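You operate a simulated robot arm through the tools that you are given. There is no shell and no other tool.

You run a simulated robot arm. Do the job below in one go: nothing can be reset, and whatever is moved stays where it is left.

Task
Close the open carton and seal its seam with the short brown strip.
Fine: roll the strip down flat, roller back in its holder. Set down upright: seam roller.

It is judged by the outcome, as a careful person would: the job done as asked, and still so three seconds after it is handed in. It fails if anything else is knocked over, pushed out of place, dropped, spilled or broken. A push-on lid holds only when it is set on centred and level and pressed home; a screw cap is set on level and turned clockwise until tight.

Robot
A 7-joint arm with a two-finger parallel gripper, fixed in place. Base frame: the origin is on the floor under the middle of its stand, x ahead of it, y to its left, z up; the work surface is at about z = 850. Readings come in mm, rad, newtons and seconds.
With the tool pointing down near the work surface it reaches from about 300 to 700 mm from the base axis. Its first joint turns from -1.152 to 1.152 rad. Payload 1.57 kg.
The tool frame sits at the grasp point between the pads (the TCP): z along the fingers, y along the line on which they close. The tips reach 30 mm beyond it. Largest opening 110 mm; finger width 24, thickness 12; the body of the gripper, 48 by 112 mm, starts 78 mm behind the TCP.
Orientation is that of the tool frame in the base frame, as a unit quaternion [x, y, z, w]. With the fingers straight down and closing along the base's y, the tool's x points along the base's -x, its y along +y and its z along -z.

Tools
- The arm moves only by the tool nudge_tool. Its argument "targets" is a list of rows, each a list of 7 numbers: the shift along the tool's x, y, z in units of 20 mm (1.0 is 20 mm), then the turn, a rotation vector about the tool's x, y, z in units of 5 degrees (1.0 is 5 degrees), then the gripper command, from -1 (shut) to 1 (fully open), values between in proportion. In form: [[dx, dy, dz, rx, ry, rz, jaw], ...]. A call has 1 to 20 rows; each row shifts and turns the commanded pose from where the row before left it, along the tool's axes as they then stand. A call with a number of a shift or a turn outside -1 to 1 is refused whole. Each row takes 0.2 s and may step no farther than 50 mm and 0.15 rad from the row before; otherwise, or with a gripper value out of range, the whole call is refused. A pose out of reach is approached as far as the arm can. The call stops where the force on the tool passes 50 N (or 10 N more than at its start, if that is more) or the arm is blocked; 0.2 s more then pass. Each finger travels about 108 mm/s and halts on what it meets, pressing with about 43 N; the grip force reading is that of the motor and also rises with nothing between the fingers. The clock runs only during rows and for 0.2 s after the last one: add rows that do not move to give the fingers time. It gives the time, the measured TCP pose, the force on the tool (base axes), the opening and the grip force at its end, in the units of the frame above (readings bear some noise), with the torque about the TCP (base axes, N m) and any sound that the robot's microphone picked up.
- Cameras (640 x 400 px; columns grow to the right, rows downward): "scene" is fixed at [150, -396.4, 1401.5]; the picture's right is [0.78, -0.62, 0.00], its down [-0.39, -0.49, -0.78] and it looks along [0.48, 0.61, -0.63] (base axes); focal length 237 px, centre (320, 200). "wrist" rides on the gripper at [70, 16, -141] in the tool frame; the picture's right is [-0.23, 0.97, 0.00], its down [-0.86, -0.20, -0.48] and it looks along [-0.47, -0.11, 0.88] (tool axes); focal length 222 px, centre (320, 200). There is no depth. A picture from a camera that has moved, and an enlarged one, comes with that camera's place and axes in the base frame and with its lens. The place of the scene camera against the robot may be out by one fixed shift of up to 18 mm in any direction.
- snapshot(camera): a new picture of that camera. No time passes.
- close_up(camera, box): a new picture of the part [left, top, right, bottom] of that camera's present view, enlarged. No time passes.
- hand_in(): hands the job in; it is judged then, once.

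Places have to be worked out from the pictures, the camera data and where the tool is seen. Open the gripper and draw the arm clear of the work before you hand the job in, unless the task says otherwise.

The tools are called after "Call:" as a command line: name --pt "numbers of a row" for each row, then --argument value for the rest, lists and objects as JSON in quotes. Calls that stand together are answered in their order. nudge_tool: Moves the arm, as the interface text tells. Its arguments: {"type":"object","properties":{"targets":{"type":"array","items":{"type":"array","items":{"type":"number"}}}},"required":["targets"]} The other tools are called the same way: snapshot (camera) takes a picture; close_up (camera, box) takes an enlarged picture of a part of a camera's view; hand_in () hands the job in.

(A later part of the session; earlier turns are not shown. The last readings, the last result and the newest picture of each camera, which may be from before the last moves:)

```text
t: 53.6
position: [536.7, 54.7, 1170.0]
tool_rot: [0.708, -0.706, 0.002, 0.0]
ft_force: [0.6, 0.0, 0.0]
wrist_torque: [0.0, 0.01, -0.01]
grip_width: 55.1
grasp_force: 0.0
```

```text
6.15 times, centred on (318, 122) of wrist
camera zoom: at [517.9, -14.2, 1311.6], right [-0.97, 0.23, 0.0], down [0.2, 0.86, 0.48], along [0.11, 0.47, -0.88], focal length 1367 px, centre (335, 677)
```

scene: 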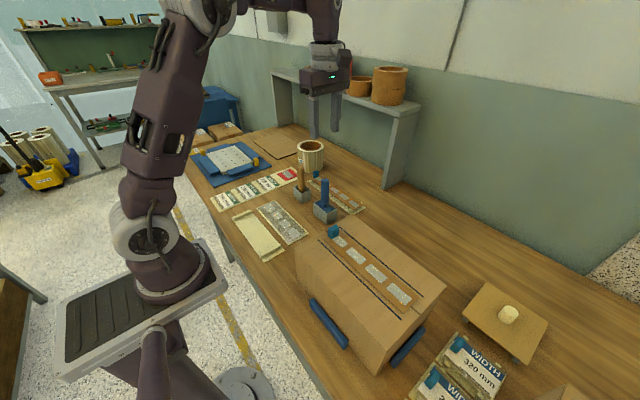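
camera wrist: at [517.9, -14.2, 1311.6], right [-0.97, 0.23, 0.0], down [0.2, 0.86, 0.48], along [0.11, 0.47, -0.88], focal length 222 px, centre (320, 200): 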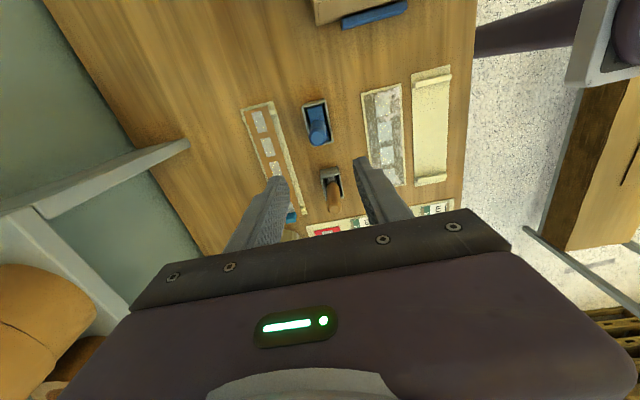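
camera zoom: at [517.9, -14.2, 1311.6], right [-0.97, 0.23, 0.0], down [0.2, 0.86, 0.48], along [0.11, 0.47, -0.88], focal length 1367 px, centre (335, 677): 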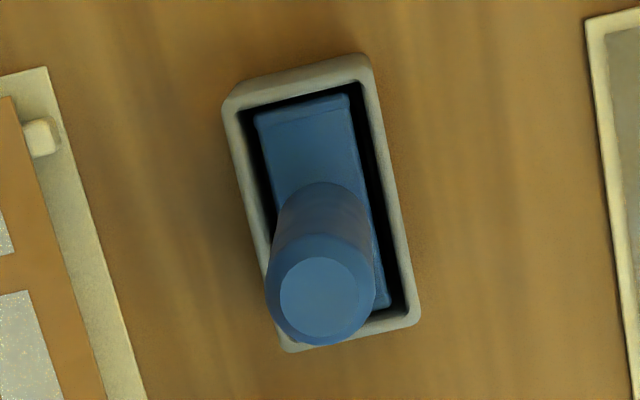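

The handle top is at about (537.7, 55), within a millimetre or so of the TCP. I'll descend around the handle to TCP z≈966.

Call:
nudge_tool --pt "0 -0.04 1 0 0 0 0" --pt "0 0 1 0 0 0 0" --pt "0 0 1 0 0 0 0" --pt "0 0 1 0 0 0 0" --pt "0 0 1 0 0 0 0" --pt "0 0 1 0 0 0 0" --pt "0 0 0 0 0 0 0"

Call:
snapshot --camera "wrist"

Call:
close_up --camera "scene" --box '[280, 130, 380, 230]'

```text
t: 55.2
position: [536.3, 54.5, 1049.6]
tool_rot: [0.707, -0.707, 0.002, 0.0]
ft_force: [0.1, 0.1, -0.4]
wrist_torque: [-0.02, -0.01, -0.01]
grip_width: 55.1
grasp_force: 0.0
```

```text
taken
camera wrist: at [519.7, -13.5, 1191.4], right [-0.97, 0.23, 0.0], down [0.2, 0.86, 0.48], along [0.11, 0.47, -0.88], focal length 222 px, centre (320, 200)
```

wrist: 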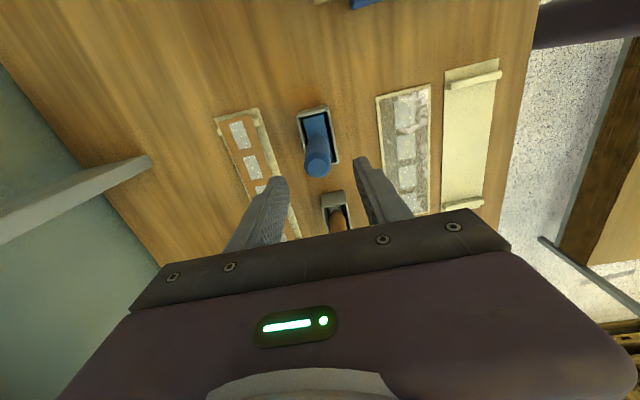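

```text
4.00 times, centred on (330, 180) of scene
camera zoom: at [150.0, -396.4, 1401.5], right [0.78, -0.62, 0.0], down [-0.39, -0.49, -0.78], along [0.48, 0.61, -0.63], focal length 949 px, centre (280, 280)
```

zoom: 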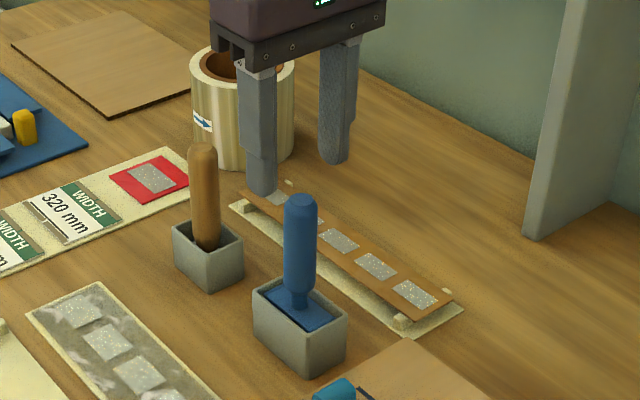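

I'll zoom in on the handle top once more from this lower position to verify centring, particularly along y.

Call:
close_up --camera "wrist" --box '[270, 100, 370, 190]'

```text
4.44 times, centred on (320, 145) of wrist
camera zoom: at [519.7, -13.5, 1191.4], right [-0.97, 0.23, 0.0], down [0.2, 0.86, 0.48], along [0.11, 0.47, -0.88], focal length 987 px, centre (320, 444)
```

zoom: 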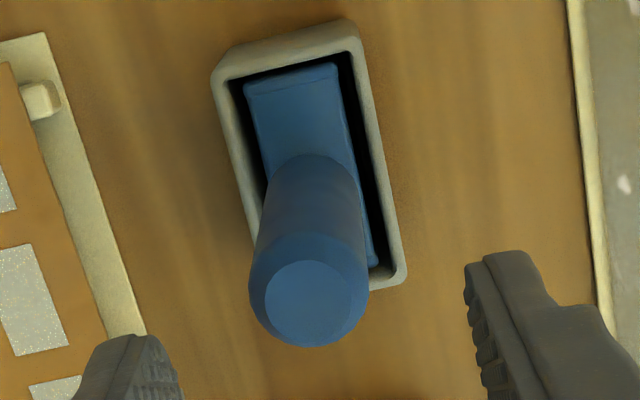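

Combining the views, the handle axis is at about (538, 55.3) and the TCP is about 1.5 mm short in x. I'll correct that and descend to TCP z≈960.

Call:
nudge_tool --pt "0 -0.075 0.8 0 0 0 0" --pt "0 0 0.8 0 0 0 0" --pt "0 0 0.8 0 0 0 0" --pt "0 0 0.8 0 0 0 0" --pt "0 0 0.8 0 0 0 0" --pt "0 0 0.5 0 0 0 0" --pt "0 0 0 0 0 0 0"

Call:
snapshot --camera "wrist"

Call:
close_up --camera "scene" --box '[280, 130, 380, 230]'

```text
t: 56.8
position: [539.0, 55.8, 961.8]
tool_rot: [-0.707, 0.707, -0.001, 0.001]
ft_force: [0.0, -0.2, -0.2]
wrist_torque: [0.0, 0.01, -0.01]
grip_width: 55.0
grasp_force: 0.0
```

```text
taken
camera wrist: at [521.1, -14.6, 1102.2], right [-0.97, 0.23, 0.0], down [0.2, 0.86, 0.48], along [0.11, 0.47, -0.88], focal length 222 px, centre (320, 200)
```

wrist: 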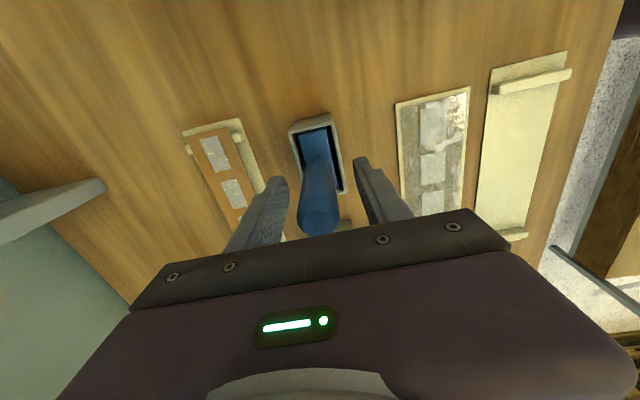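

```text
4.00 times, centred on (330, 180) of scene
camera zoom: at [150.0, -396.4, 1401.5], right [0.78, -0.62, 0.0], down [-0.39, -0.49, -0.78], along [0.48, 0.61, -0.63], focal length 949 px, centre (280, 280)
```

zoom: 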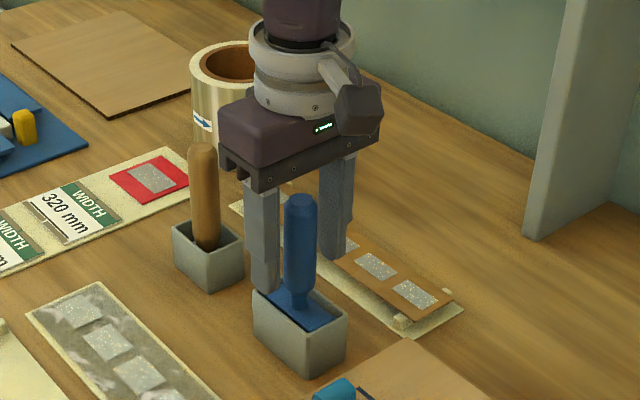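

The handle is between the fingers with the palm clear above it. I'll close the grip.

Call:
nudge_tool --pt "0 0 0 0 0 0 -1" --pt "0 0 0 0 0 0 -1" --pt "0 0 0 0 0 0 -1" --pt "0 0 0 0 0 0 -1"

Call:
snapshot --camera "wrist"

```text
t: 57.8
position: [539.1, 55.1, 961.4]
tool_rot: [-0.707, 0.707, -0.002, 0.001]
ft_force: [-0.1, 0.4, -0.1]
wrist_torque: [-0.01, 0.11, -0.02]
grip_width: 25.2
grasp_force: 36.5
```

```text
taken
camera wrist: at [521.1, -14.6, 1102.4], right [-0.97, 0.23, 0.0], down [0.2, 0.86, 0.48], along [0.11, 0.47, -0.88], focal length 222 px, centre (320, 200)
```

wrist: 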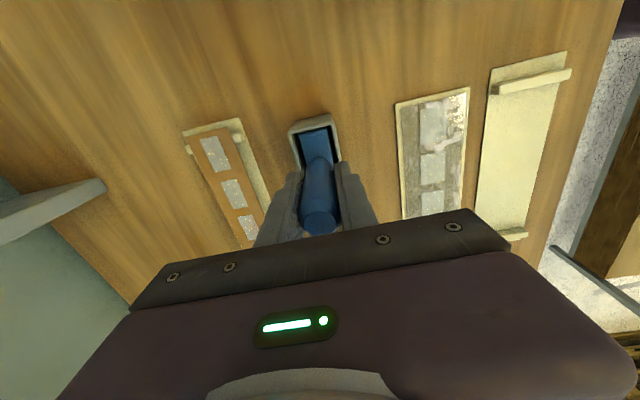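

The handle is gripped at 25 mm with the TCP at (539, 55.3, 961.5), which I'll use as the return pose. I'll lift it straight up out of the holder and inspect it.

Call:
nudge_tool --pt "0 0 -0.25 0 0 0 -1" --pt "0 0 -0.5 0 0 0 -1" --pt "0 0 -0.75 0 0 0 -1" --pt "0 0 -0.75 0 0 0 -1" --pt "0 0 -0.75 0 0 0 -1" --pt "0 0 -1 0 0 0 -1" --pt "0 0 -1 0 0 0 -1" --pt "0 0 0 0 0 0 -1"

Call:
close_up --camera "scene" --box '[280, 130, 380, 230]'

Call:
close_up --camera "scene" --box '[300, 150, 350, 200]'

Call:
snapshot --camera "wrist"

```text
t: 59.6
position: [536.9, 56.7, 1059.7]
tool_rot: [-0.707, 0.707, -0.002, 0.002]
ft_force: [-0.3, -0.5, -2.0]
wrist_torque: [0.02, 0.03, 0.0]
grip_width: 25.0
grasp_force: 36.6
```

```text
4.00 times, centred on (330, 180) of scene
camera zoom: at [150.1, -396.4, 1401.5], right [0.78, -0.62, 0.0], down [-0.39, -0.49, -0.78], along [0.48, 0.61, -0.63], focal length 949 px, centre (280, 280)
```

zoom: 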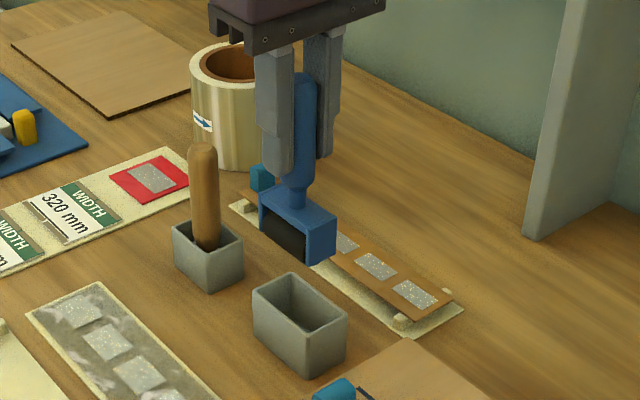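

```text
8.00 times, centred on (325, 175) of scene
camera zoom: at [150.1, -396.4, 1401.5], right [0.78, -0.62, 0.0], down [-0.39, -0.49, -0.78], along [0.48, 0.61, -0.63], focal length 1898 px, centre (280, 400)
```

zoom: 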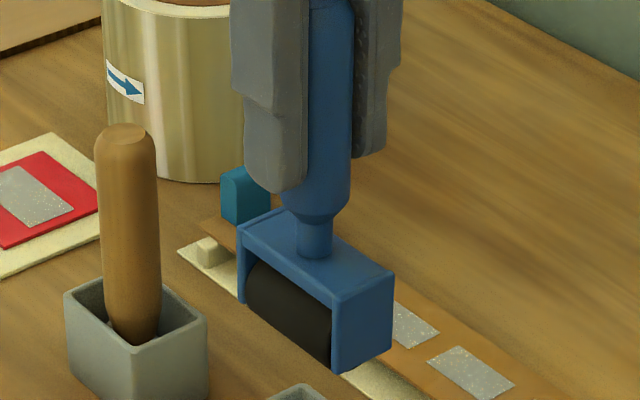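

```text
taken
camera wrist: at [519.4, -13.2, 1202.4], right [-0.97, 0.23, 0.0], down [0.2, 0.86, 0.48], along [0.11, 0.47, -0.88], focal length 222 px, centre (320, 200)
```

wrist: 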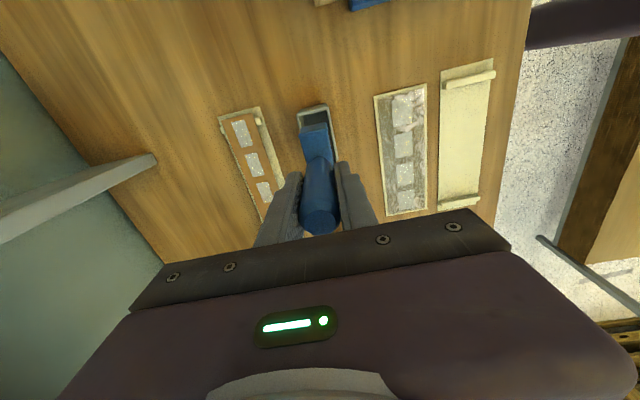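

Confirmed: a black roller sits between blue cheeks, with its axle along y. I'll rise and turn +90° so the axle lies across the strip (along x) and the jaws line up with the rolling direction.

Call:
nudge_tool --pt "0 0 -1 0 0 0 -1" --pt "0 0 -1 0 0 0 -1" --pt "0 0 -0.25 0 0 1 -1" --pt "0 0 -0.25 0 0 1 -1" --pt "0 0 -0.25 0 0 1 -1" --pt "0 0 -0.25 0 0 1 -1" --pt "0 0 -0.25 0 0 1 -1" --pt "0 0 -0.25 0 0 1 -1" --pt "0 0 -0.25 0 0 1 -1" --pt "0 0 -0.25 0 0 1 -1" --pt "0 0 -0.25 0 0 1 -1" --pt "0 0 -0.25 0 0 1 -1" --pt "0 0 -0.25 0 0 1 -1" --pt "0 0 -0.25 0 0 1 -1" --pt "0 0 -0.25 0 0 1 -1" --pt "0 0 -0.25 0 0 1 -1" --pt "0 0 -0.25 0 0 1 -1" --pt "0 0 -0.25 0 0 1 -1" --pt "0 0 -0.25 0 0 1 -1" --pt "0 0 -0.25 0 0 1 -1"

Call:
snapshot --camera "wrist"

Call:
snapshot --camera "scene"

```text
t: 63.8
position: [538.2, 55.2, 1190.3]
tool_rot: [0.001, 1.0, -0.001, 0.001]
ft_force: [0.0, -0.2, -1.9]
wrist_torque: [0.0, -0.02, -0.02]
grip_width: 25.3
grasp_force: 36.6
```

```text
taken
camera wrist: at [466.0, 72.0, 1331.3], right [0.23, 0.97, 0.0], down [0.85, -0.2, 0.48], along [0.47, -0.11, -0.88], focal length 222 px, centre (320, 200)
```

wrist: 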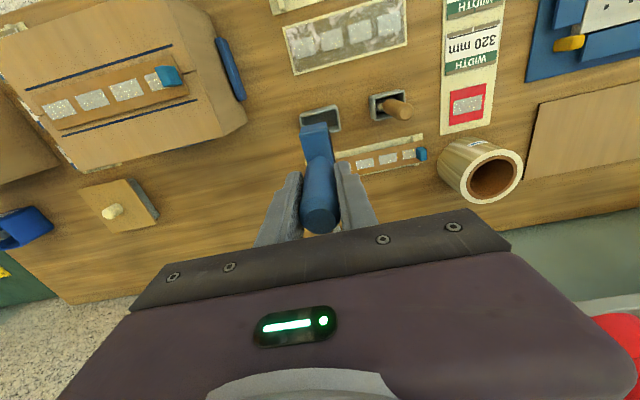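

```text
taken
```

scene: 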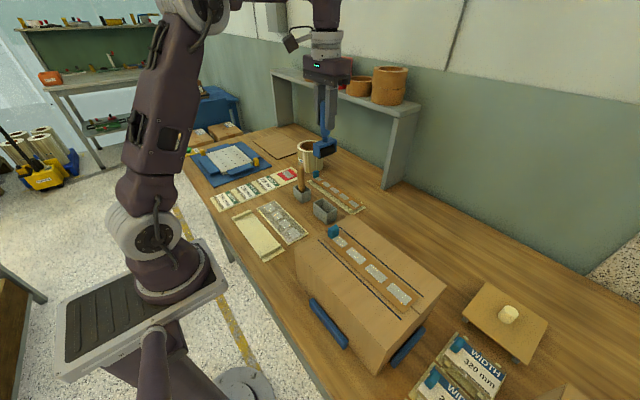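

The roller's axle is now across x. I'll move above the strip near its tab end, at (419, -150), still high.

Call:
nudge_tool --pt "0.542 -0.933 0 0 0 0 -1" --pt "0.542 -0.933 0 0 0 0 -1" --pt "0.542 -0.933 0 0 0 0 -1" --pt "0.542 -0.933 0 0 0 0 -1" --pt "0.542 -0.933 0 0 0 0 -1" --pt "0.542 -0.933 0 0 0 0 -1" --pt "0.542 -0.933 0 0 0 0 -1" --pt "0.542 -0.933 0 0 0 0 -1" --pt "0.542 -0.933 0 0 0 0 -1" --pt "0.542 -0.933 0 0 0 0 -1" --pt "0.542 -0.933 0 0 0 0 -1" --pt "0 0 0 0 0 0 -1"

Call:
snapshot --camera "wrist"

Call:
close_up --camera "scene" --box '[270, 120, 450, 320]'

```text
t: 66.4
position: [418.7, -150.3, 1191.1]
tool_rot: [0.0, 1.0, 0.0, 0.002]
ft_force: [0.3, -0.1, -1.6]
wrist_torque: [-0.04, 0.0, 0.0]
grip_width: 24.9
grasp_force: 36.1
```

```text
taken
camera wrist: at [347.2, -134.2, 1332.0], right [0.23, 0.97, 0.0], down [0.85, -0.2, 0.48], along [0.47, -0.11, -0.88], focal length 222 px, centre (320, 200)
```

wrist: 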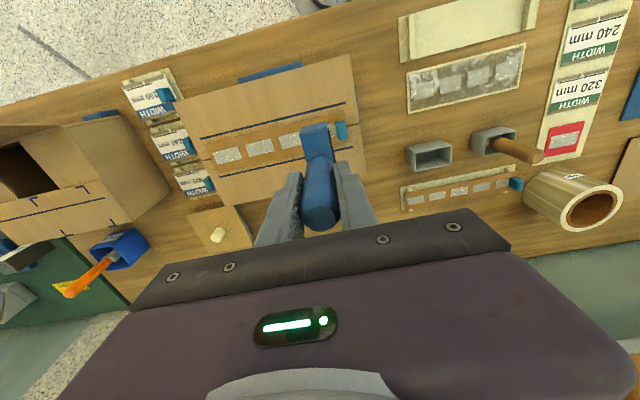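

```text
2.00 times, centred on (360, 220) of scene
camera zoom: at [150.0, -396.4, 1401.5], right [0.78, -0.62, 0.0], down [-0.39, -0.49, -0.78], along [0.48, 0.61, -0.63], focal length 474 px, centre (240, 160)
```

zoom: 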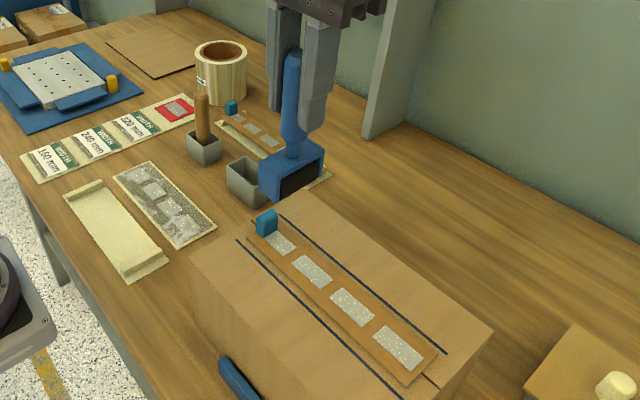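

I'll zoom in on the held roller to work out its position in the tool frame.

Call:
close_up --camera "wrist" --box '[270, 105, 380, 240]'

Call:
close_up --camera "scene" --box '[320, 160, 370, 230]'

```text
2.96 times, centred on (325, 172) of wrist
camera zoom: at [347.2, -134.2, 1332.0], right [0.23, 0.97, 0.0], down [0.85, -0.2, 0.48], along [0.47, -0.11, -0.88], focal length 658 px, centre (305, 282)
```

zoom: 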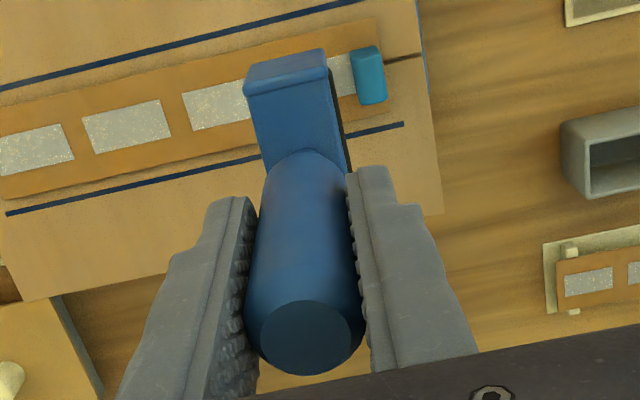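

```text
5.71 times, centred on (345, 195) of scene
camera zoom: at [150.0, -396.4, 1401.5], right [0.78, -0.62, 0.0], down [-0.39, -0.49, -0.78], along [0.48, 0.61, -0.63], focal length 1356 px, centre (177, 229)
```

zoom: 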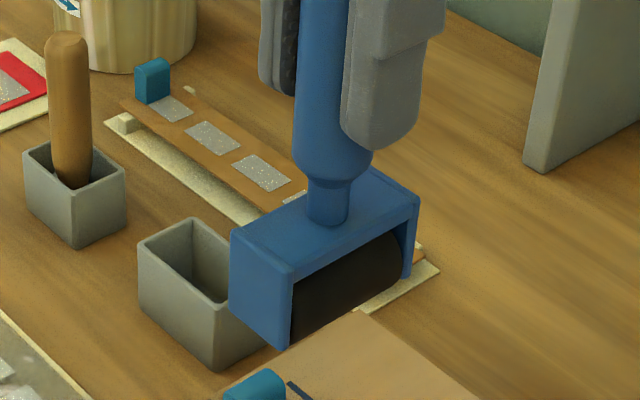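

The roller is centred on the TCP, with its bottom about 108 mm below it, so I expect contact near TCP z≈1093. I'll descend to 1102 and check from the scene camera.

Call:
nudge_tool --pt "0 0 1 0 0 0 -1" --pt "0 0 1 0 0 0 -1" --pt "0 0 1 0 0 0 -1" --pt "0 0 1 0 0 0 -1" --pt "0 0 0.4 0 0 0 -1" --pt "0 0 0 0 0 0 -1"

Call:
close_up --camera "scene" --box '[300, 180, 400, 280]'

Call:
close_up --camera "wrist" --box '[180, 60, 400, 240]'

```text
t: 67.8
position: [417.4, -148.4, 1105.0]
tool_rot: [-0.001, 1.0, -0.001, 0.001]
ft_force: [-0.7, -0.3, -1.3]
wrist_torque: [-0.07, -0.01, 0.02]
grip_width: 24.9
grasp_force: 37.0
```

```text
4.00 times, centred on (350, 230) of scene
camera zoom: at [150.1, -396.4, 1401.5], right [0.78, -0.62, 0.0], down [-0.39, -0.49, -0.78], along [0.48, 0.61, -0.63], focal length 949 px, centre (200, 80)
```

zoom: 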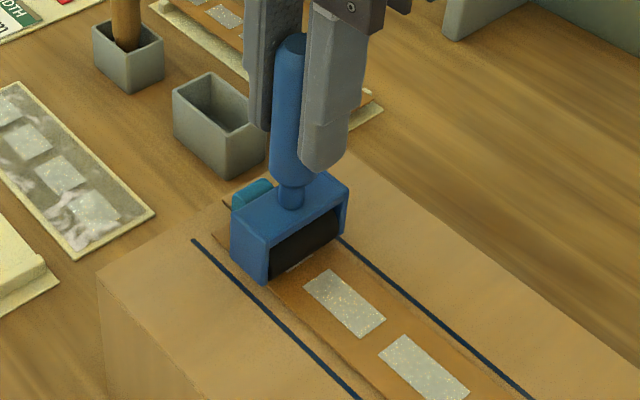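

```text
2.22 times, centred on (290, 150) of wrist
camera zoom: at [346.4, -133.2, 1244.7], right [0.23, 0.97, 0.0], down [0.85, -0.2, 0.48], along [0.47, -0.11, -0.88], focal length 494 px, centre (387, 311)
```

zoom: 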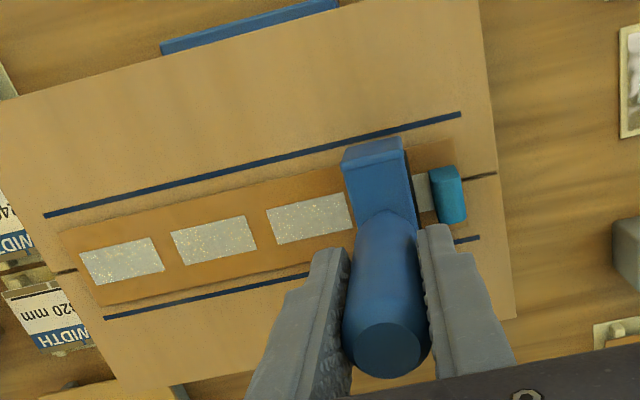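

It's well placed beside the tab. I'll lower in small steps to feel for contact.

Call:
nudge_tool --pt "0 0 0.1 0 0 0 -1" --pt "0 0 0.1 0 0 0 -1" --pt "0 0 0.05 0 0 0 -1" --pt "0 0 0 0 0 0 -1"

Call:
nudge_tool --pt "0 0 0.05 0 0 0 -1" --pt "0 0 0.05 0 0 0 -1" --pt "0 0 0 0 0 0 -1"

```text
t: 68.8
position: [419.6, -149.2, 1098.8]
tool_rot: [0.0, 1.0, -0.001, 0.004]
ft_force: [2.1, -0.2, 26.5]
wrist_torque: [0.29, -0.37, 0.06]
grip_width: 25.0
grasp_force: 36.3
```

```text
t: 69.8
position: [418.1, -150.6, 1097.7]
tool_rot: [-0.001, 1.0, -0.002, 0.003]
ft_force: [-3.0, 0.6, 15.1]
wrist_torque: [0.32, 0.63, -0.03]
grip_width: 24.7
grasp_force: 36.5
stopped in row 3: the force on the tool passed its limit at 53 N (the readings are from after the stop); the commanded pose is now the measured one
```

The roller is in contact at about 15–17 N. I'll first roll a few millimetres toward the tab, checking the force.

Call:
nudge_tool --pt "0 0.2 0 0 0 0 -1" --pt "0 0.2 0 0 0 0 -1" --pt "0 0 0 0 0 0 -1"

Call:
close_up --camera "scene" --box '[310, 190, 380, 260]'

Call:
close_up --camera "wrist" --box '[180, 60, 400, 240]'

```text
t: 70.5
position: [420.0, -141.0, 1097.9]
tool_rot: [-0.001, 1.0, -0.002, 0.003]
ft_force: [0.6, -6.9, 30.2]
wrist_torque: [-0.99, 0.6, 0.18]
grip_width: 25.0
grasp_force: 36.0
```

```text
5.71 times, centred on (345, 225) of scene
camera zoom: at [149.6, -396.5, 1401.5], right [0.78, -0.62, 0.0], down [-0.39, -0.49, -0.78], along [0.48, 0.61, -0.63], focal length 1356 px, centre (177, 57)
```

zoom: 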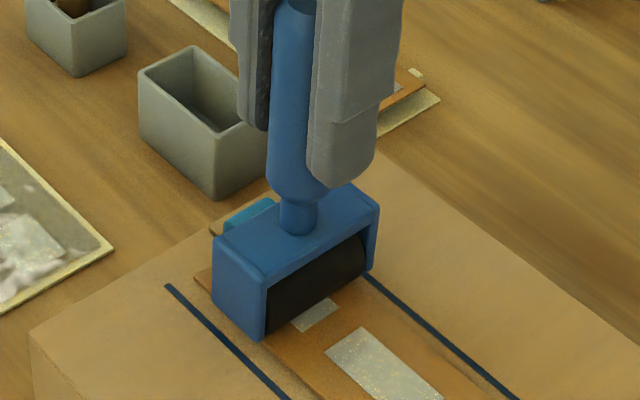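

```text
2.22 times, centred on (290, 150) of wrist
camera zoom: at [348.0, -125.5, 1238.0], right [0.23, 0.97, 0.0], down [0.85, -0.2, 0.49], along [0.47, -0.11, -0.87], focal length 494 px, centre (387, 311)
```

zoom: 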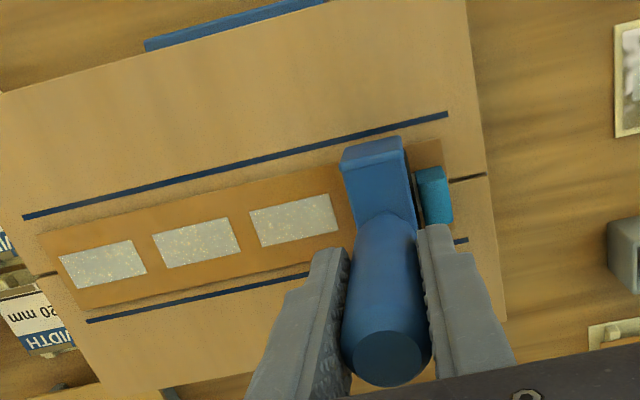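

Force is about 30 N with the roller close to the tab. I'll now roll along the strip toward -y in short stretches, watching the force.

Call:
nudge_tool --pt "0 -0.4 0 0 0 0 -1" --pt "0 -0.4 0 0 0 0 -1" --pt "0 -0.4 0 0 0 0 -1" --pt "0 -0.4 0 0 0 0 -1" --pt "0 -0.4 0 0 0 0 -1"

Call:
close_up --camera "scene" --box '[300, 190, 420, 310]'

```text
t: 71.7
position: [420.4, -175.4, 1097.9]
tool_rot: [-0.002, 1.0, -0.001, 0.004]
ft_force: [-1.2, 3.9, 19.0]
wrist_torque: [0.42, 0.69, -0.12]
grip_width: 24.9
grasp_force: 36.4
stopped in row 5: the force on the tool passed its limit at 50 N (the readings are from after the stop); the commanded pose is now the measured one
```

```text
3.33 times, centred on (360, 250) of scene
camera zoom: at [149.7, -396.2, 1401.6], right [0.78, -0.62, 0.0], down [-0.39, -0.49, -0.78], along [0.48, 0.61, -0.63], focal length 791 px, centre (187, 33)
```

zoom: 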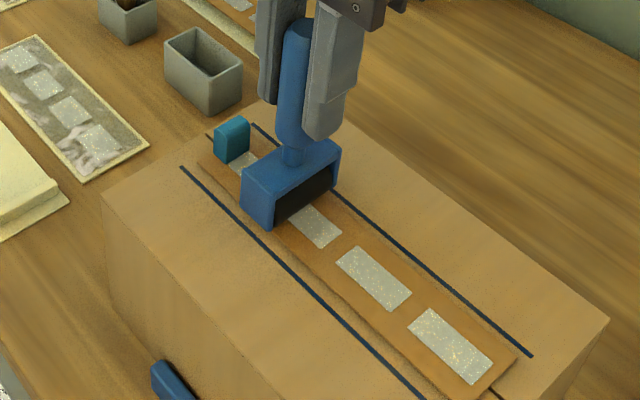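

Force crept up to the 50 N limit, then settled at 19 N. The strip is being pressed down well, so I'll keep rolling with a slight upward bias to hold the force moderate.

Call:
nudge_tool --pt "0 -0.4 -0.01 0 0 0 -1" --pt "0 -0.4 -0.01 0 0 0 -1" --pt "0 -0.4 -0.01 0 0 0 -1" --pt "0 0 0 0 0 0 -1"

Call:
close_up --camera "wrist" --box '[180, 60, 400, 240]'

```text
t: 72.7
position: [419.9, -199.2, 1099.0]
tool_rot: [0.0, 1.0, -0.001, 0.004]
ft_force: [1.3, 4.8, 23.0]
wrist_torque: [0.56, -0.76, 0.09]
grip_width: 24.6
grasp_force: 36.5
```

```text
2.22 times, centred on (290, 150) of wrist
camera zoom: at [347.9, -182.4, 1238.5], right [0.23, 0.97, 0.0], down [0.85, -0.2, 0.49], along [0.47, -0.11, -0.87], focal length 494 px, centre (387, 311)
```

zoom: 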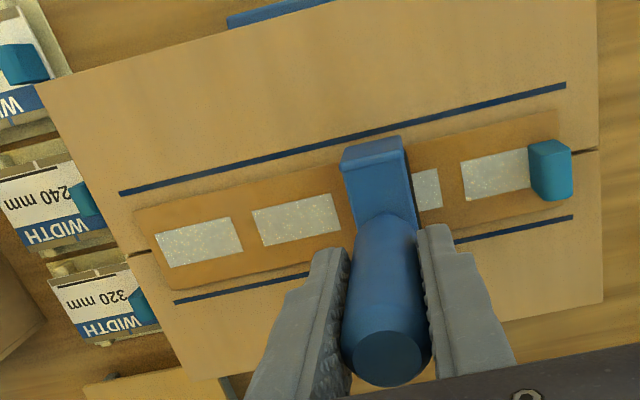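

Steady at about 23 N. I'll continue along the strip.

Call:
nudge_tool --pt "0 -0.4 -0.003 0 0 0 -1" --pt "0 -0.4 -0.003 0 0 0 -1" --pt "0 -0.4 -0.003 0 0 0 -1" --pt "0 -0.4 -0.003 0 0 0 -1" --pt "0 0 0 0 0 0 -1"

```text
t: 73.8
position: [420.0, -232.8, 1098.8]
tool_rot: [0.0, 1.0, -0.001, 0.002]
ft_force: [-1.0, 1.8, 12.8]
wrist_torque: [0.38, -0.27, 0.06]
grip_width: 24.5
grasp_force: 36.3
```

Force eased to about 13 N over the unsupported middle. I'll add a touch of downward motion and continue.

Call:
nudge_tool --pt "0 -0.35 0.01 0 0 0 -1" --pt "0 -0.35 0.01 0 0 0 -1" --pt "0 -0.35 0 0 0 0 -1" --pt "0 -0.35 0 0 0 0 -1" --pt "0 0 0 0 0 0 -1"

Call:
close_up --camera "wrist" --box '[180, 60, 400, 240]'

```text
t: 75.0
position: [419.4, -259.8, 1098.2]
tool_rot: [0.0, 1.0, -0.001, 0.004]
ft_force: [-0.9, 3.0, 16.8]
wrist_torque: [0.4, -0.41, 0.12]
grip_width: 24.9
grasp_force: 36.7
```

```text
2.22 times, centred on (290, 150) of wrist
camera zoom: at [347.6, -243.1, 1238.7], right [0.23, 0.97, 0.0], down [0.85, -0.2, 0.48], along [0.47, -0.11, -0.88], focal length 494 px, centre (387, 311)
```

zoom: 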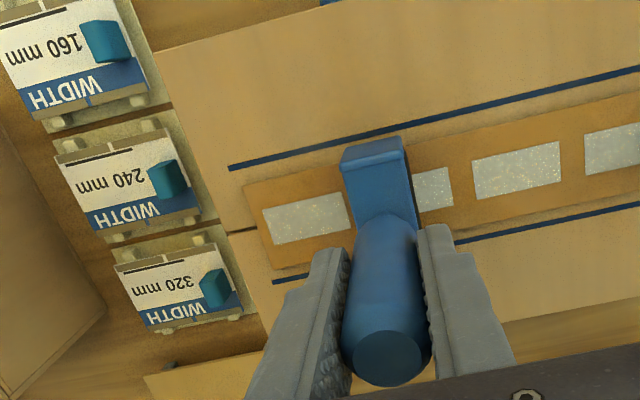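

About 17 N and centred on the strip. Next stretch toward the -y end.

Call:
nudge_tool --pt "0 -0.35 0.01 0 0 0 -1" --pt "0 -0.35 0 0 0 0 -1" --pt "0 -0.35 0 0 0 0 -1" --pt "0 -0.35 0 0 0 0 -1" --pt "0 0 0 0 0 0 -1"

Call:
nudge_tool --pt "0 -0.35 0 0 0 0 -1" --pt "0 -0.35 0 0 0 0 -1" --pt "0 -0.35 0 0 0 0 -1" --pt "0 0 0 0 0 0 -1"

Call:
close_up --camera "wrist" --box '[180, 60, 400, 240]'

Call:
close_up --camera "scene" --box '[300, 190, 440, 330]'

```text
t: 76.2
position: [418.2, -286.8, 1098.2]
tool_rot: [0.0, 1.0, -0.001, 0.004]
ft_force: [0.4, 4.3, 20.8]
wrist_torque: [0.59, -0.05, 0.01]
grip_width: 24.8
grasp_force: 36.5
```

```text
t: 77.2
position: [420.2, -308.9, 1098.5]
tool_rot: [0.001, 1.0, 0.0, 0.003]
ft_force: [1.3, 3.9, 15.8]
wrist_torque: [0.38, 0.31, -0.04]
grip_width: 24.9
grasp_force: 36.4
```

```text
2.22 times, centred on (290, 150) of wrist
camera zoom: at [348.4, -292.3, 1238.6], right [0.23, 0.97, 0.0], down [0.85, -0.2, 0.48], along [0.47, -0.11, -0.87], focal length 494 px, centre (387, 311)
```

zoom: 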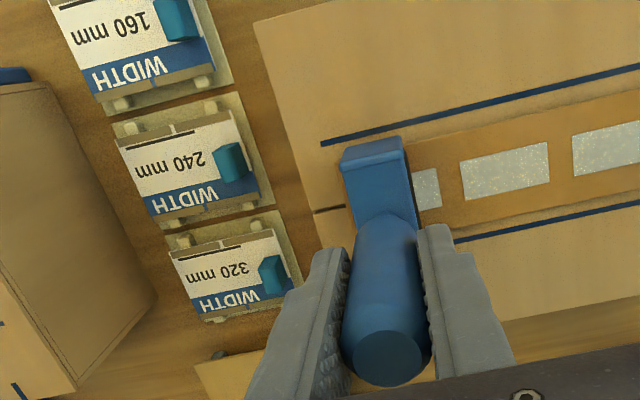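

```text
2.86 times, centred on (370, 260) of scene
camera zoom: at [149.8, -396.2, 1401.6], right [0.78, -0.62, 0.0], down [-0.39, -0.49, -0.78], along [0.48, 0.61, -0.63], focal length 678 px, centre (177, 29)
```

zoom: 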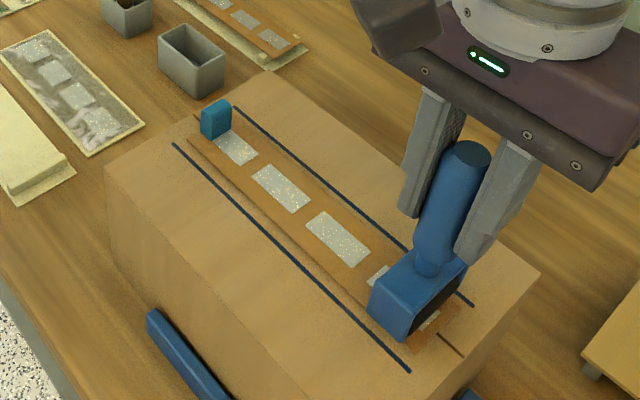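

The roller is nearing the strip's end. I'll roll to the end at about y≈-329.

Call:
nudge_tool --pt "0 -0.35 0 0 0 0 -1" --pt "0 -0.35 0 0 0 0 -1" --pt "0 -0.3 0 0 0 0 -1" --pt "0 0 0 0 0 0 -1"

Call:
close_up --camera "wrist" --box '[180, 60, 400, 240]'

Call:
close_up --camera "scene" --box '[300, 190, 440, 330]'

```text
t: 78.2
position: [419.5, -327.9, 1098.6]
tool_rot: [0.0, 1.0, -0.001, 0.003]
ft_force: [1.1, 3.2, 18.0]
wrist_torque: [-0.02, 0.33, -0.04]
grip_width: 24.9
grasp_force: 36.4
```

```text
2.22 times, centred on (290, 150) of wrist
camera zoom: at [348.2, -311.7, 1238.2], right [0.23, 0.97, 0.0], down [0.85, -0.2, 0.49], along [0.47, -0.11, -0.87], focal length 494 px, centre (387, 311)
```

zoom: 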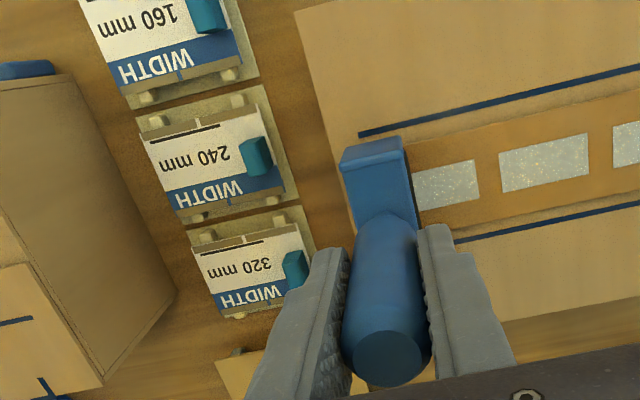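

```text
2.86 times, centred on (370, 260) of scene
camera zoom: at [149.8, -396.1, 1401.6], right [0.78, -0.62, 0.0], down [-0.39, -0.49, -0.78], along [0.48, 0.61, -0.63], focal length 678 px, centre (177, 29)
```

zoom: 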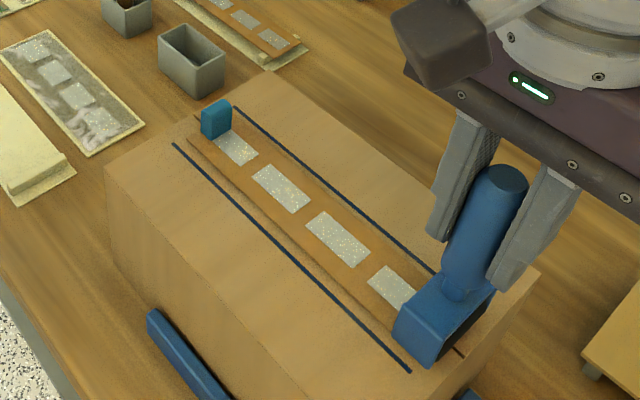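

The first pass is complete. I'll make a second pass back toward the tab for an even seal, a little firmer.

Call:
nudge_tool --pt "0 0.35 0.01 0 0 0 -1" --pt "0 0.35 0.01 0 0 0 -1" --pt "0 0.35 0 0 0 0 -1" --pt "0 0.35 0 0 0 0 -1" --pt "0 0 0 0 0 0 -1"

Call:
nudge_tool --pt "0 0.35 0 0 0 0 -1" --pt "0 0.35 0 0 0 0 -1" --pt "0 0.35 0 0 0 0 -1" --pt "0 0.35 0 0 0 0 -1" --pt "0 0 0 0 0 0 -1"

```text
t: 79.5
position: [419.4, -299.7, 1098.0]
tool_rot: [0.0, 1.0, -0.001, 0.004]
ft_force: [-1.5, -2.9, 17.9]
wrist_torque: [0.02, -0.35, -0.03]
grip_width: 24.8
grasp_force: 37.0
```

```text
t: 80.7
position: [419.1, -273.6, 1098.5]
tool_rot: [0.001, 1.0, -0.001, 0.003]
ft_force: [-1.3, -5.1, 27.6]
wrist_torque: [-0.68, -0.57, -0.12]
grip_width: 25.0
grasp_force: 36.8
```

Force is 18–28 N. I'll continue the return pass.

Call:
nudge_tool --pt "0 0.35 0 0 0 0 -1" --pt "0 0.35 0 0 0 0 -1" --pt "0 0.35 0 0 0 0 -1" --pt "0 0.35 0 0 0 0 -1" --pt "0 0 0 0 0 0 -1"

Call:
nudge_tool --pt "0 0.35 0 0 0 0 -1" --pt "0 0.35 0 0 0 0 -1" --pt "0 0.35 0 0 0 0 -1" --pt "0 0.35 0 0 0 0 -1" --pt "0 0 0 0 0 0 -1"

```text
t: 81.8
position: [421.4, -245.0, 1097.6]
tool_rot: [0.0, 1.0, -0.002, 0.005]
ft_force: [-0.1, -12.4, 46.2]
wrist_torque: [-1.22, 0.06, 0.02]
grip_width: 25.2
grasp_force: 36.6
```

```text
t: 83.0
position: [422.4, -216.8, 1097.8]
tool_rot: [-0.001, 1.0, -0.002, 0.004]
ft_force: [-0.4, -9.1, 48.7]
wrist_torque: [-0.9, 0.06, -0.04]
grip_width: 24.9
grasp_force: 36.7
```

Force is getting high (48 N) and x has drifted to about 422. I'll ease up slightly and check centring.

Call:
nudge_tool --pt "0 0 -0.03 0 0 0 -1" --pt "0 0 0 0 0 0 -1"

Call:
close_up --camera "wrist" --box '[180, 60, 400, 240]'

Call:
close_up --camera "scene" --box '[300, 190, 440, 330]'

```text
t: 83.7
position: [421.7, -215.9, 1097.4]
tool_rot: [-0.001, 1.0, 0.0, 0.004]
ft_force: [5.2, -4.7, 37.6]
wrist_torque: [-0.66, -0.49, 0.02]
grip_width: 25.1
grasp_force: 36.5
```

```text
2.22 times, centred on (290, 150) of wrist
camera zoom: at [349.2, -199.1, 1238.4], right [0.23, 0.97, 0.0], down [0.85, -0.2, 0.49], along [0.47, -0.11, -0.87], focal length 494 px, centre (387, 311)
```

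zoom: 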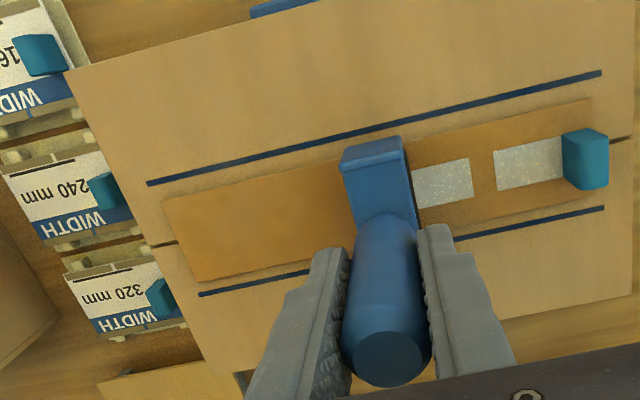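

```text
2.86 times, centred on (370, 260) of scene
camera zoom: at [149.7, -396.3, 1401.6], right [0.78, -0.62, 0.0], down [-0.39, -0.49, -0.78], along [0.48, 0.61, -0.63], focal length 678 px, centre (177, 29)
```

zoom: 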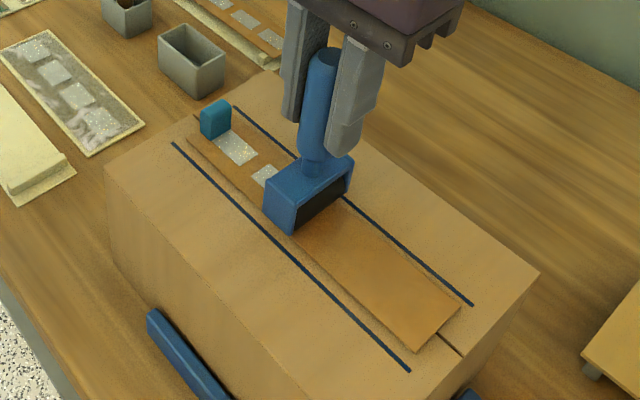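

The grey patches vanish where the strip is properly rolled down, and the two toward -y are now gone. That's useful feedback. I'll continue the pass toward the tab with a small x correction.

Call:
nudge_tool --pt "0.04 0.35 -0.01 0 0 0 -1" --pt "0.04 0.35 0 0 0 0 -1" --pt "0 0.35 0 0 0 0 -1" --pt "0 0.35 0 0 0 0 -1" --pt "0 0 0 0 0 0 -1"

Call:
close_up --camera "scene" --box '[300, 190, 440, 330]'

```text
t: 84.8
position: [417.6, -187.9, 1098.7]
tool_rot: [0.0, 1.0, 0.0, 0.001]
ft_force: [-1.3, -5.3, 27.5]
wrist_torque: [-0.15, 0.01, 0.0]
grip_width: 24.9
grasp_force: 36.6
```

```text
2.86 times, centred on (370, 260) of scene
camera zoom: at [149.7, -396.4, 1401.6], right [0.78, -0.62, 0.0], down [-0.39, -0.49, -0.78], along [0.48, 0.61, -0.63], focal length 678 px, centre (177, 29)
```

zoom: 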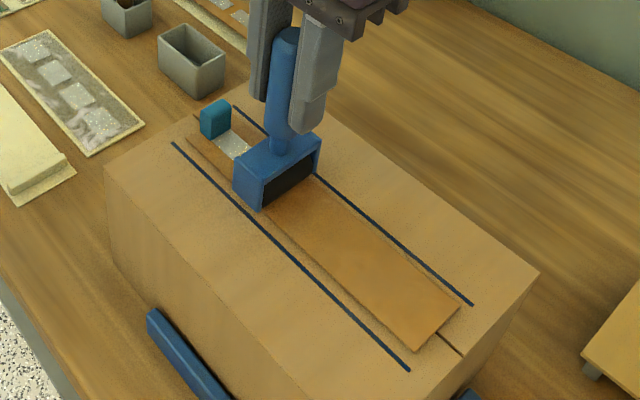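

The third patch is gone too, at about 27 N. I'll continue up to the last one beside the tab.

Call:
nudge_tool --pt "0 0.35 0 0 0 0 -1" --pt "0 0.35 0 0 0 0 -1" --pt "0 0.35 0 0 0 0 -1" --pt "0 0.35 0 0 0 0 -1" --pt "0 0.35 0 0 0 0 -1" --pt "0 0.25 0 0 0 0 -1" --pt "0 0 0 0 0 0 -1"

Call:
close_up --camera "scene" --box '[300, 190, 440, 330]'

Call:
close_up --camera "wrist" --box '[180, 60, 400, 240]'

```text
t: 86.5
position: [416.7, -146.1, 1099.1]
tool_rot: [-0.001, 1.0, -0.001, 0.003]
ft_force: [-0.4, -2.8, 15.2]
wrist_torque: [-0.43, 0.0, 0.0]
grip_width: 24.8
grasp_force: 36.0
```

```text
2.86 times, centred on (370, 260) of scene
camera zoom: at [149.8, -396.4, 1401.5], right [0.78, -0.62, 0.0], down [-0.39, -0.49, -0.78], along [0.48, 0.61, -0.63], focal length 678 px, centre (177, 29)
```

zoom: 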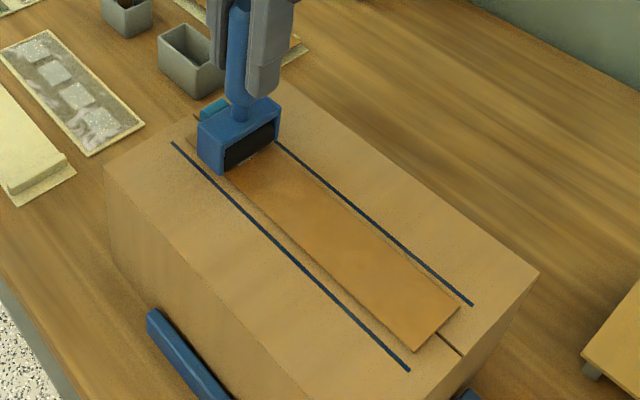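

```text
2.22 times, centred on (290, 150) of wrist
camera zoom: at [346.3, -131.4, 1238.7], right [0.23, 0.97, 0.0], down [0.85, -0.2, 0.48], along [0.47, -0.11, -0.88], focal length 494 px, centre (387, 311)
```

zoom: 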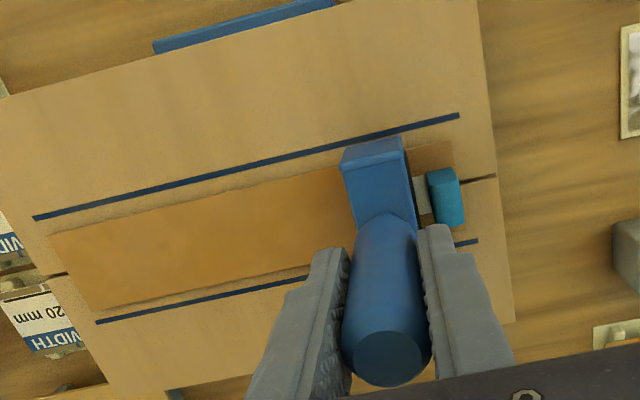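

Only a sliver of the last patch remains between the roller and the tab. I'll press a little more and creep toward the tab.

Call:
nudge_tool --pt "-0.03 0.1 0.02 0 0 0 -1" --pt "-0.03 0.1 0.02 0 0 0 -1" --pt "0 0.05 0 0 0 0 -1" --pt "0 0 0 0 0 0 -1"

Call:
close_up --camera "wrist" --box '[260, 90, 400, 190]'

Call:
close_up --camera "scene" --box '[310, 190, 380, 260]'

```text
t: 87.5
position: [418.6, -143.8, 1098.3]
tool_rot: [0.0, 1.0, -0.001, 0.004]
ft_force: [-1.7, -5.0, 32.0]
wrist_torque: [-0.57, 0.14, -0.01]
grip_width: 24.9
grasp_force: 36.6
```

```text
4.00 times, centred on (330, 140) of wrist
camera zoom: at [347.0, -126.9, 1238.2], right [0.23, 0.97, 0.0], down [0.85, -0.2, 0.49], along [0.47, -0.11, -0.87], focal length 888 px, centre (280, 440)
```

zoom: 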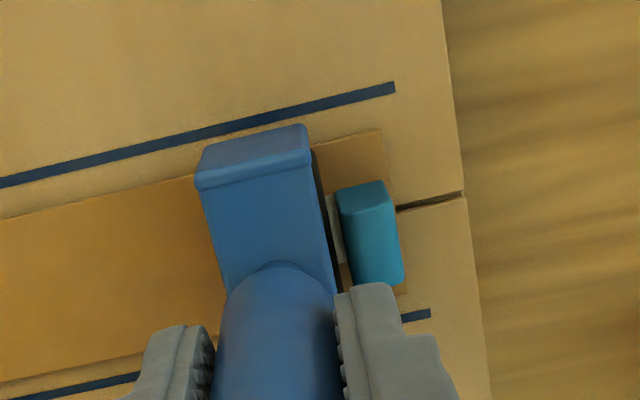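

```text
5.71 times, centred on (345, 225) of scene
camera zoom: at [149.6, -396.4, 1401.6], right [0.78, -0.62, 0.0], down [-0.39, -0.49, -0.78], along [0.48, 0.61, -0.63], focal length 1356 px, centre (177, 57)
```

zoom: 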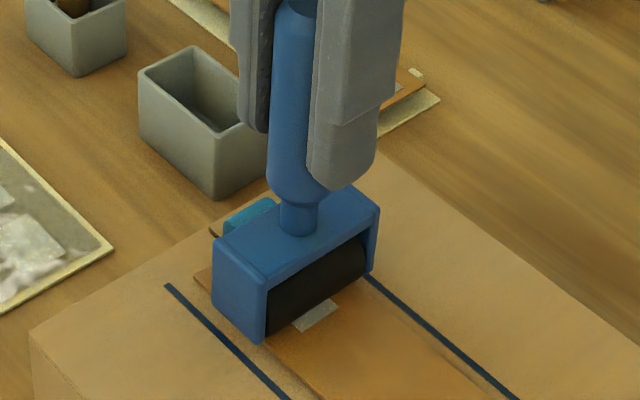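

The patch is still there, with roughly 4 mm of space left to the tab. I'll creep about 3 mm closer.

Call:
nudge_tool --pt "0 0.08 0 0 0 0 -1" --pt "0 0.08 0 0 0 0 -1" --pt "0 0 0 0 0 0 -1"

Call:
close_up --camera "wrist" --box '[260, 90, 400, 190]'

Call:
close_up --camera "scene" --box '[310, 190, 380, 260]'

```text
t: 88.2
position: [419.6, -138.5, 1098.4]
tool_rot: [-0.001, 1.0, 0.0, 0.003]
ft_force: [1.2, -3.4, 23.7]
wrist_torque: [-0.5, 0.41, 0.1]
grip_width: 25.0
grasp_force: 36.3
```

```text
4.00 times, centred on (330, 140) of wrist
camera zoom: at [347.4, -123.1, 1238.2], right [0.23, 0.97, 0.0], down [0.85, -0.2, 0.48], along [0.47, -0.11, -0.87], focal length 888 px, centre (280, 440)
```

zoom: 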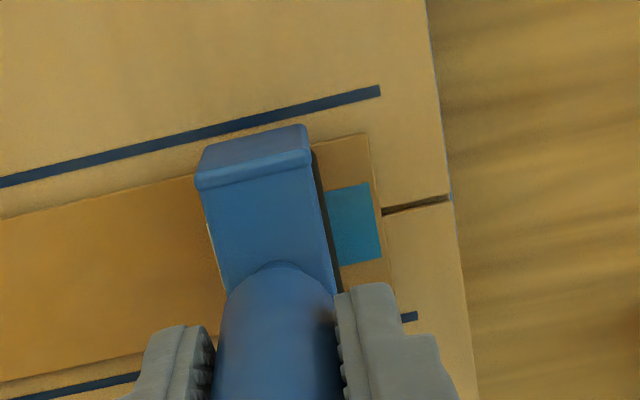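

```text
5.71 times, centred on (345, 225) of scene
camera zoom: at [149.7, -396.4, 1401.5], right [0.78, -0.62, 0.0], down [-0.39, -0.49, -0.78], along [0.48, 0.61, -0.63], focal length 1356 px, centre (177, 57)
```

zoom: 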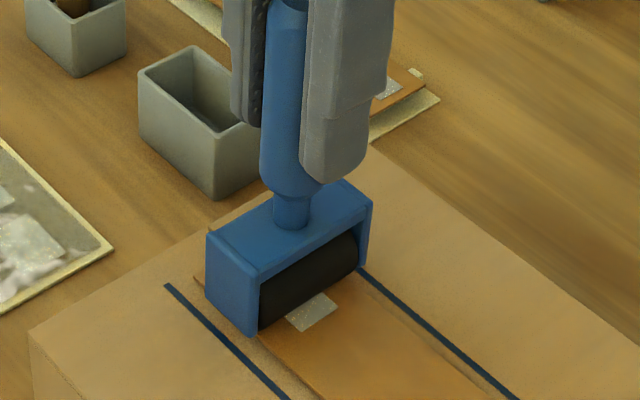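

The tab has folded flat under the roller, so it's designed to be rolled down. I'll continue rolling over it to the +y end of the strip.

Call:
nudge_tool --pt "0 0.25 0 0 0 0 -1" --pt "0 0.25 0 0 0 0 -1" --pt "0 0.25 0 0 0 0 -1" --pt "0 0 0 0 0 0 -1"

Call:
close_up --camera "wrist" --box '[260, 90, 400, 190]'

Call:
close_up --camera "scene" --box '[310, 190, 380, 260]'

```text
t: 89.2
position: [418.5, -124.0, 1099.1]
tool_rot: [-0.001, 1.0, 0.0, 0.003]
ft_force: [-0.7, -4.1, 16.7]
wrist_torque: [-0.5, -0.02, -0.04]
grip_width: 25.0
grasp_force: 37.0
```

```text
4.00 times, centred on (330, 140) of wrist
camera zoom: at [347.2, -107.8, 1238.6], right [0.23, 0.97, 0.0], down [0.85, -0.2, 0.48], along [0.47, -0.11, -0.88], focal length 888 px, centre (280, 440)
```

zoom: 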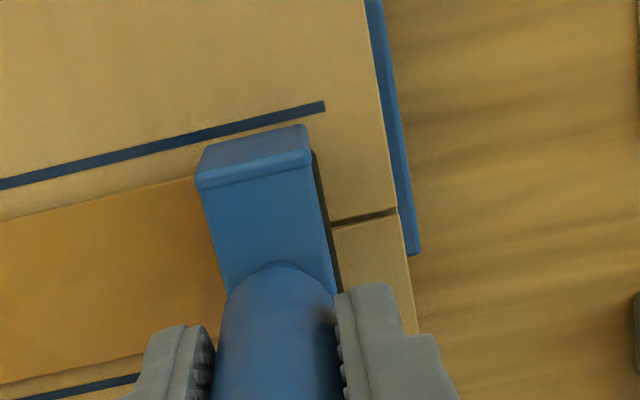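

```text
5.71 times, centred on (345, 225) of scene
camera zoom: at [149.8, -396.4, 1401.5], right [0.78, -0.62, 0.0], down [-0.39, -0.49, -0.78], along [0.48, 0.61, -0.63], focal length 1356 px, centre (177, 57)
```

zoom: 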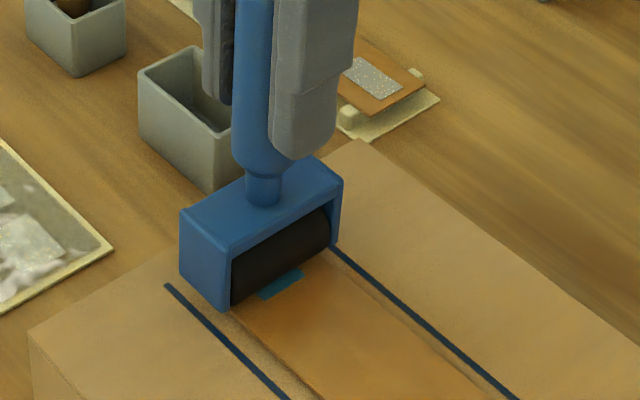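

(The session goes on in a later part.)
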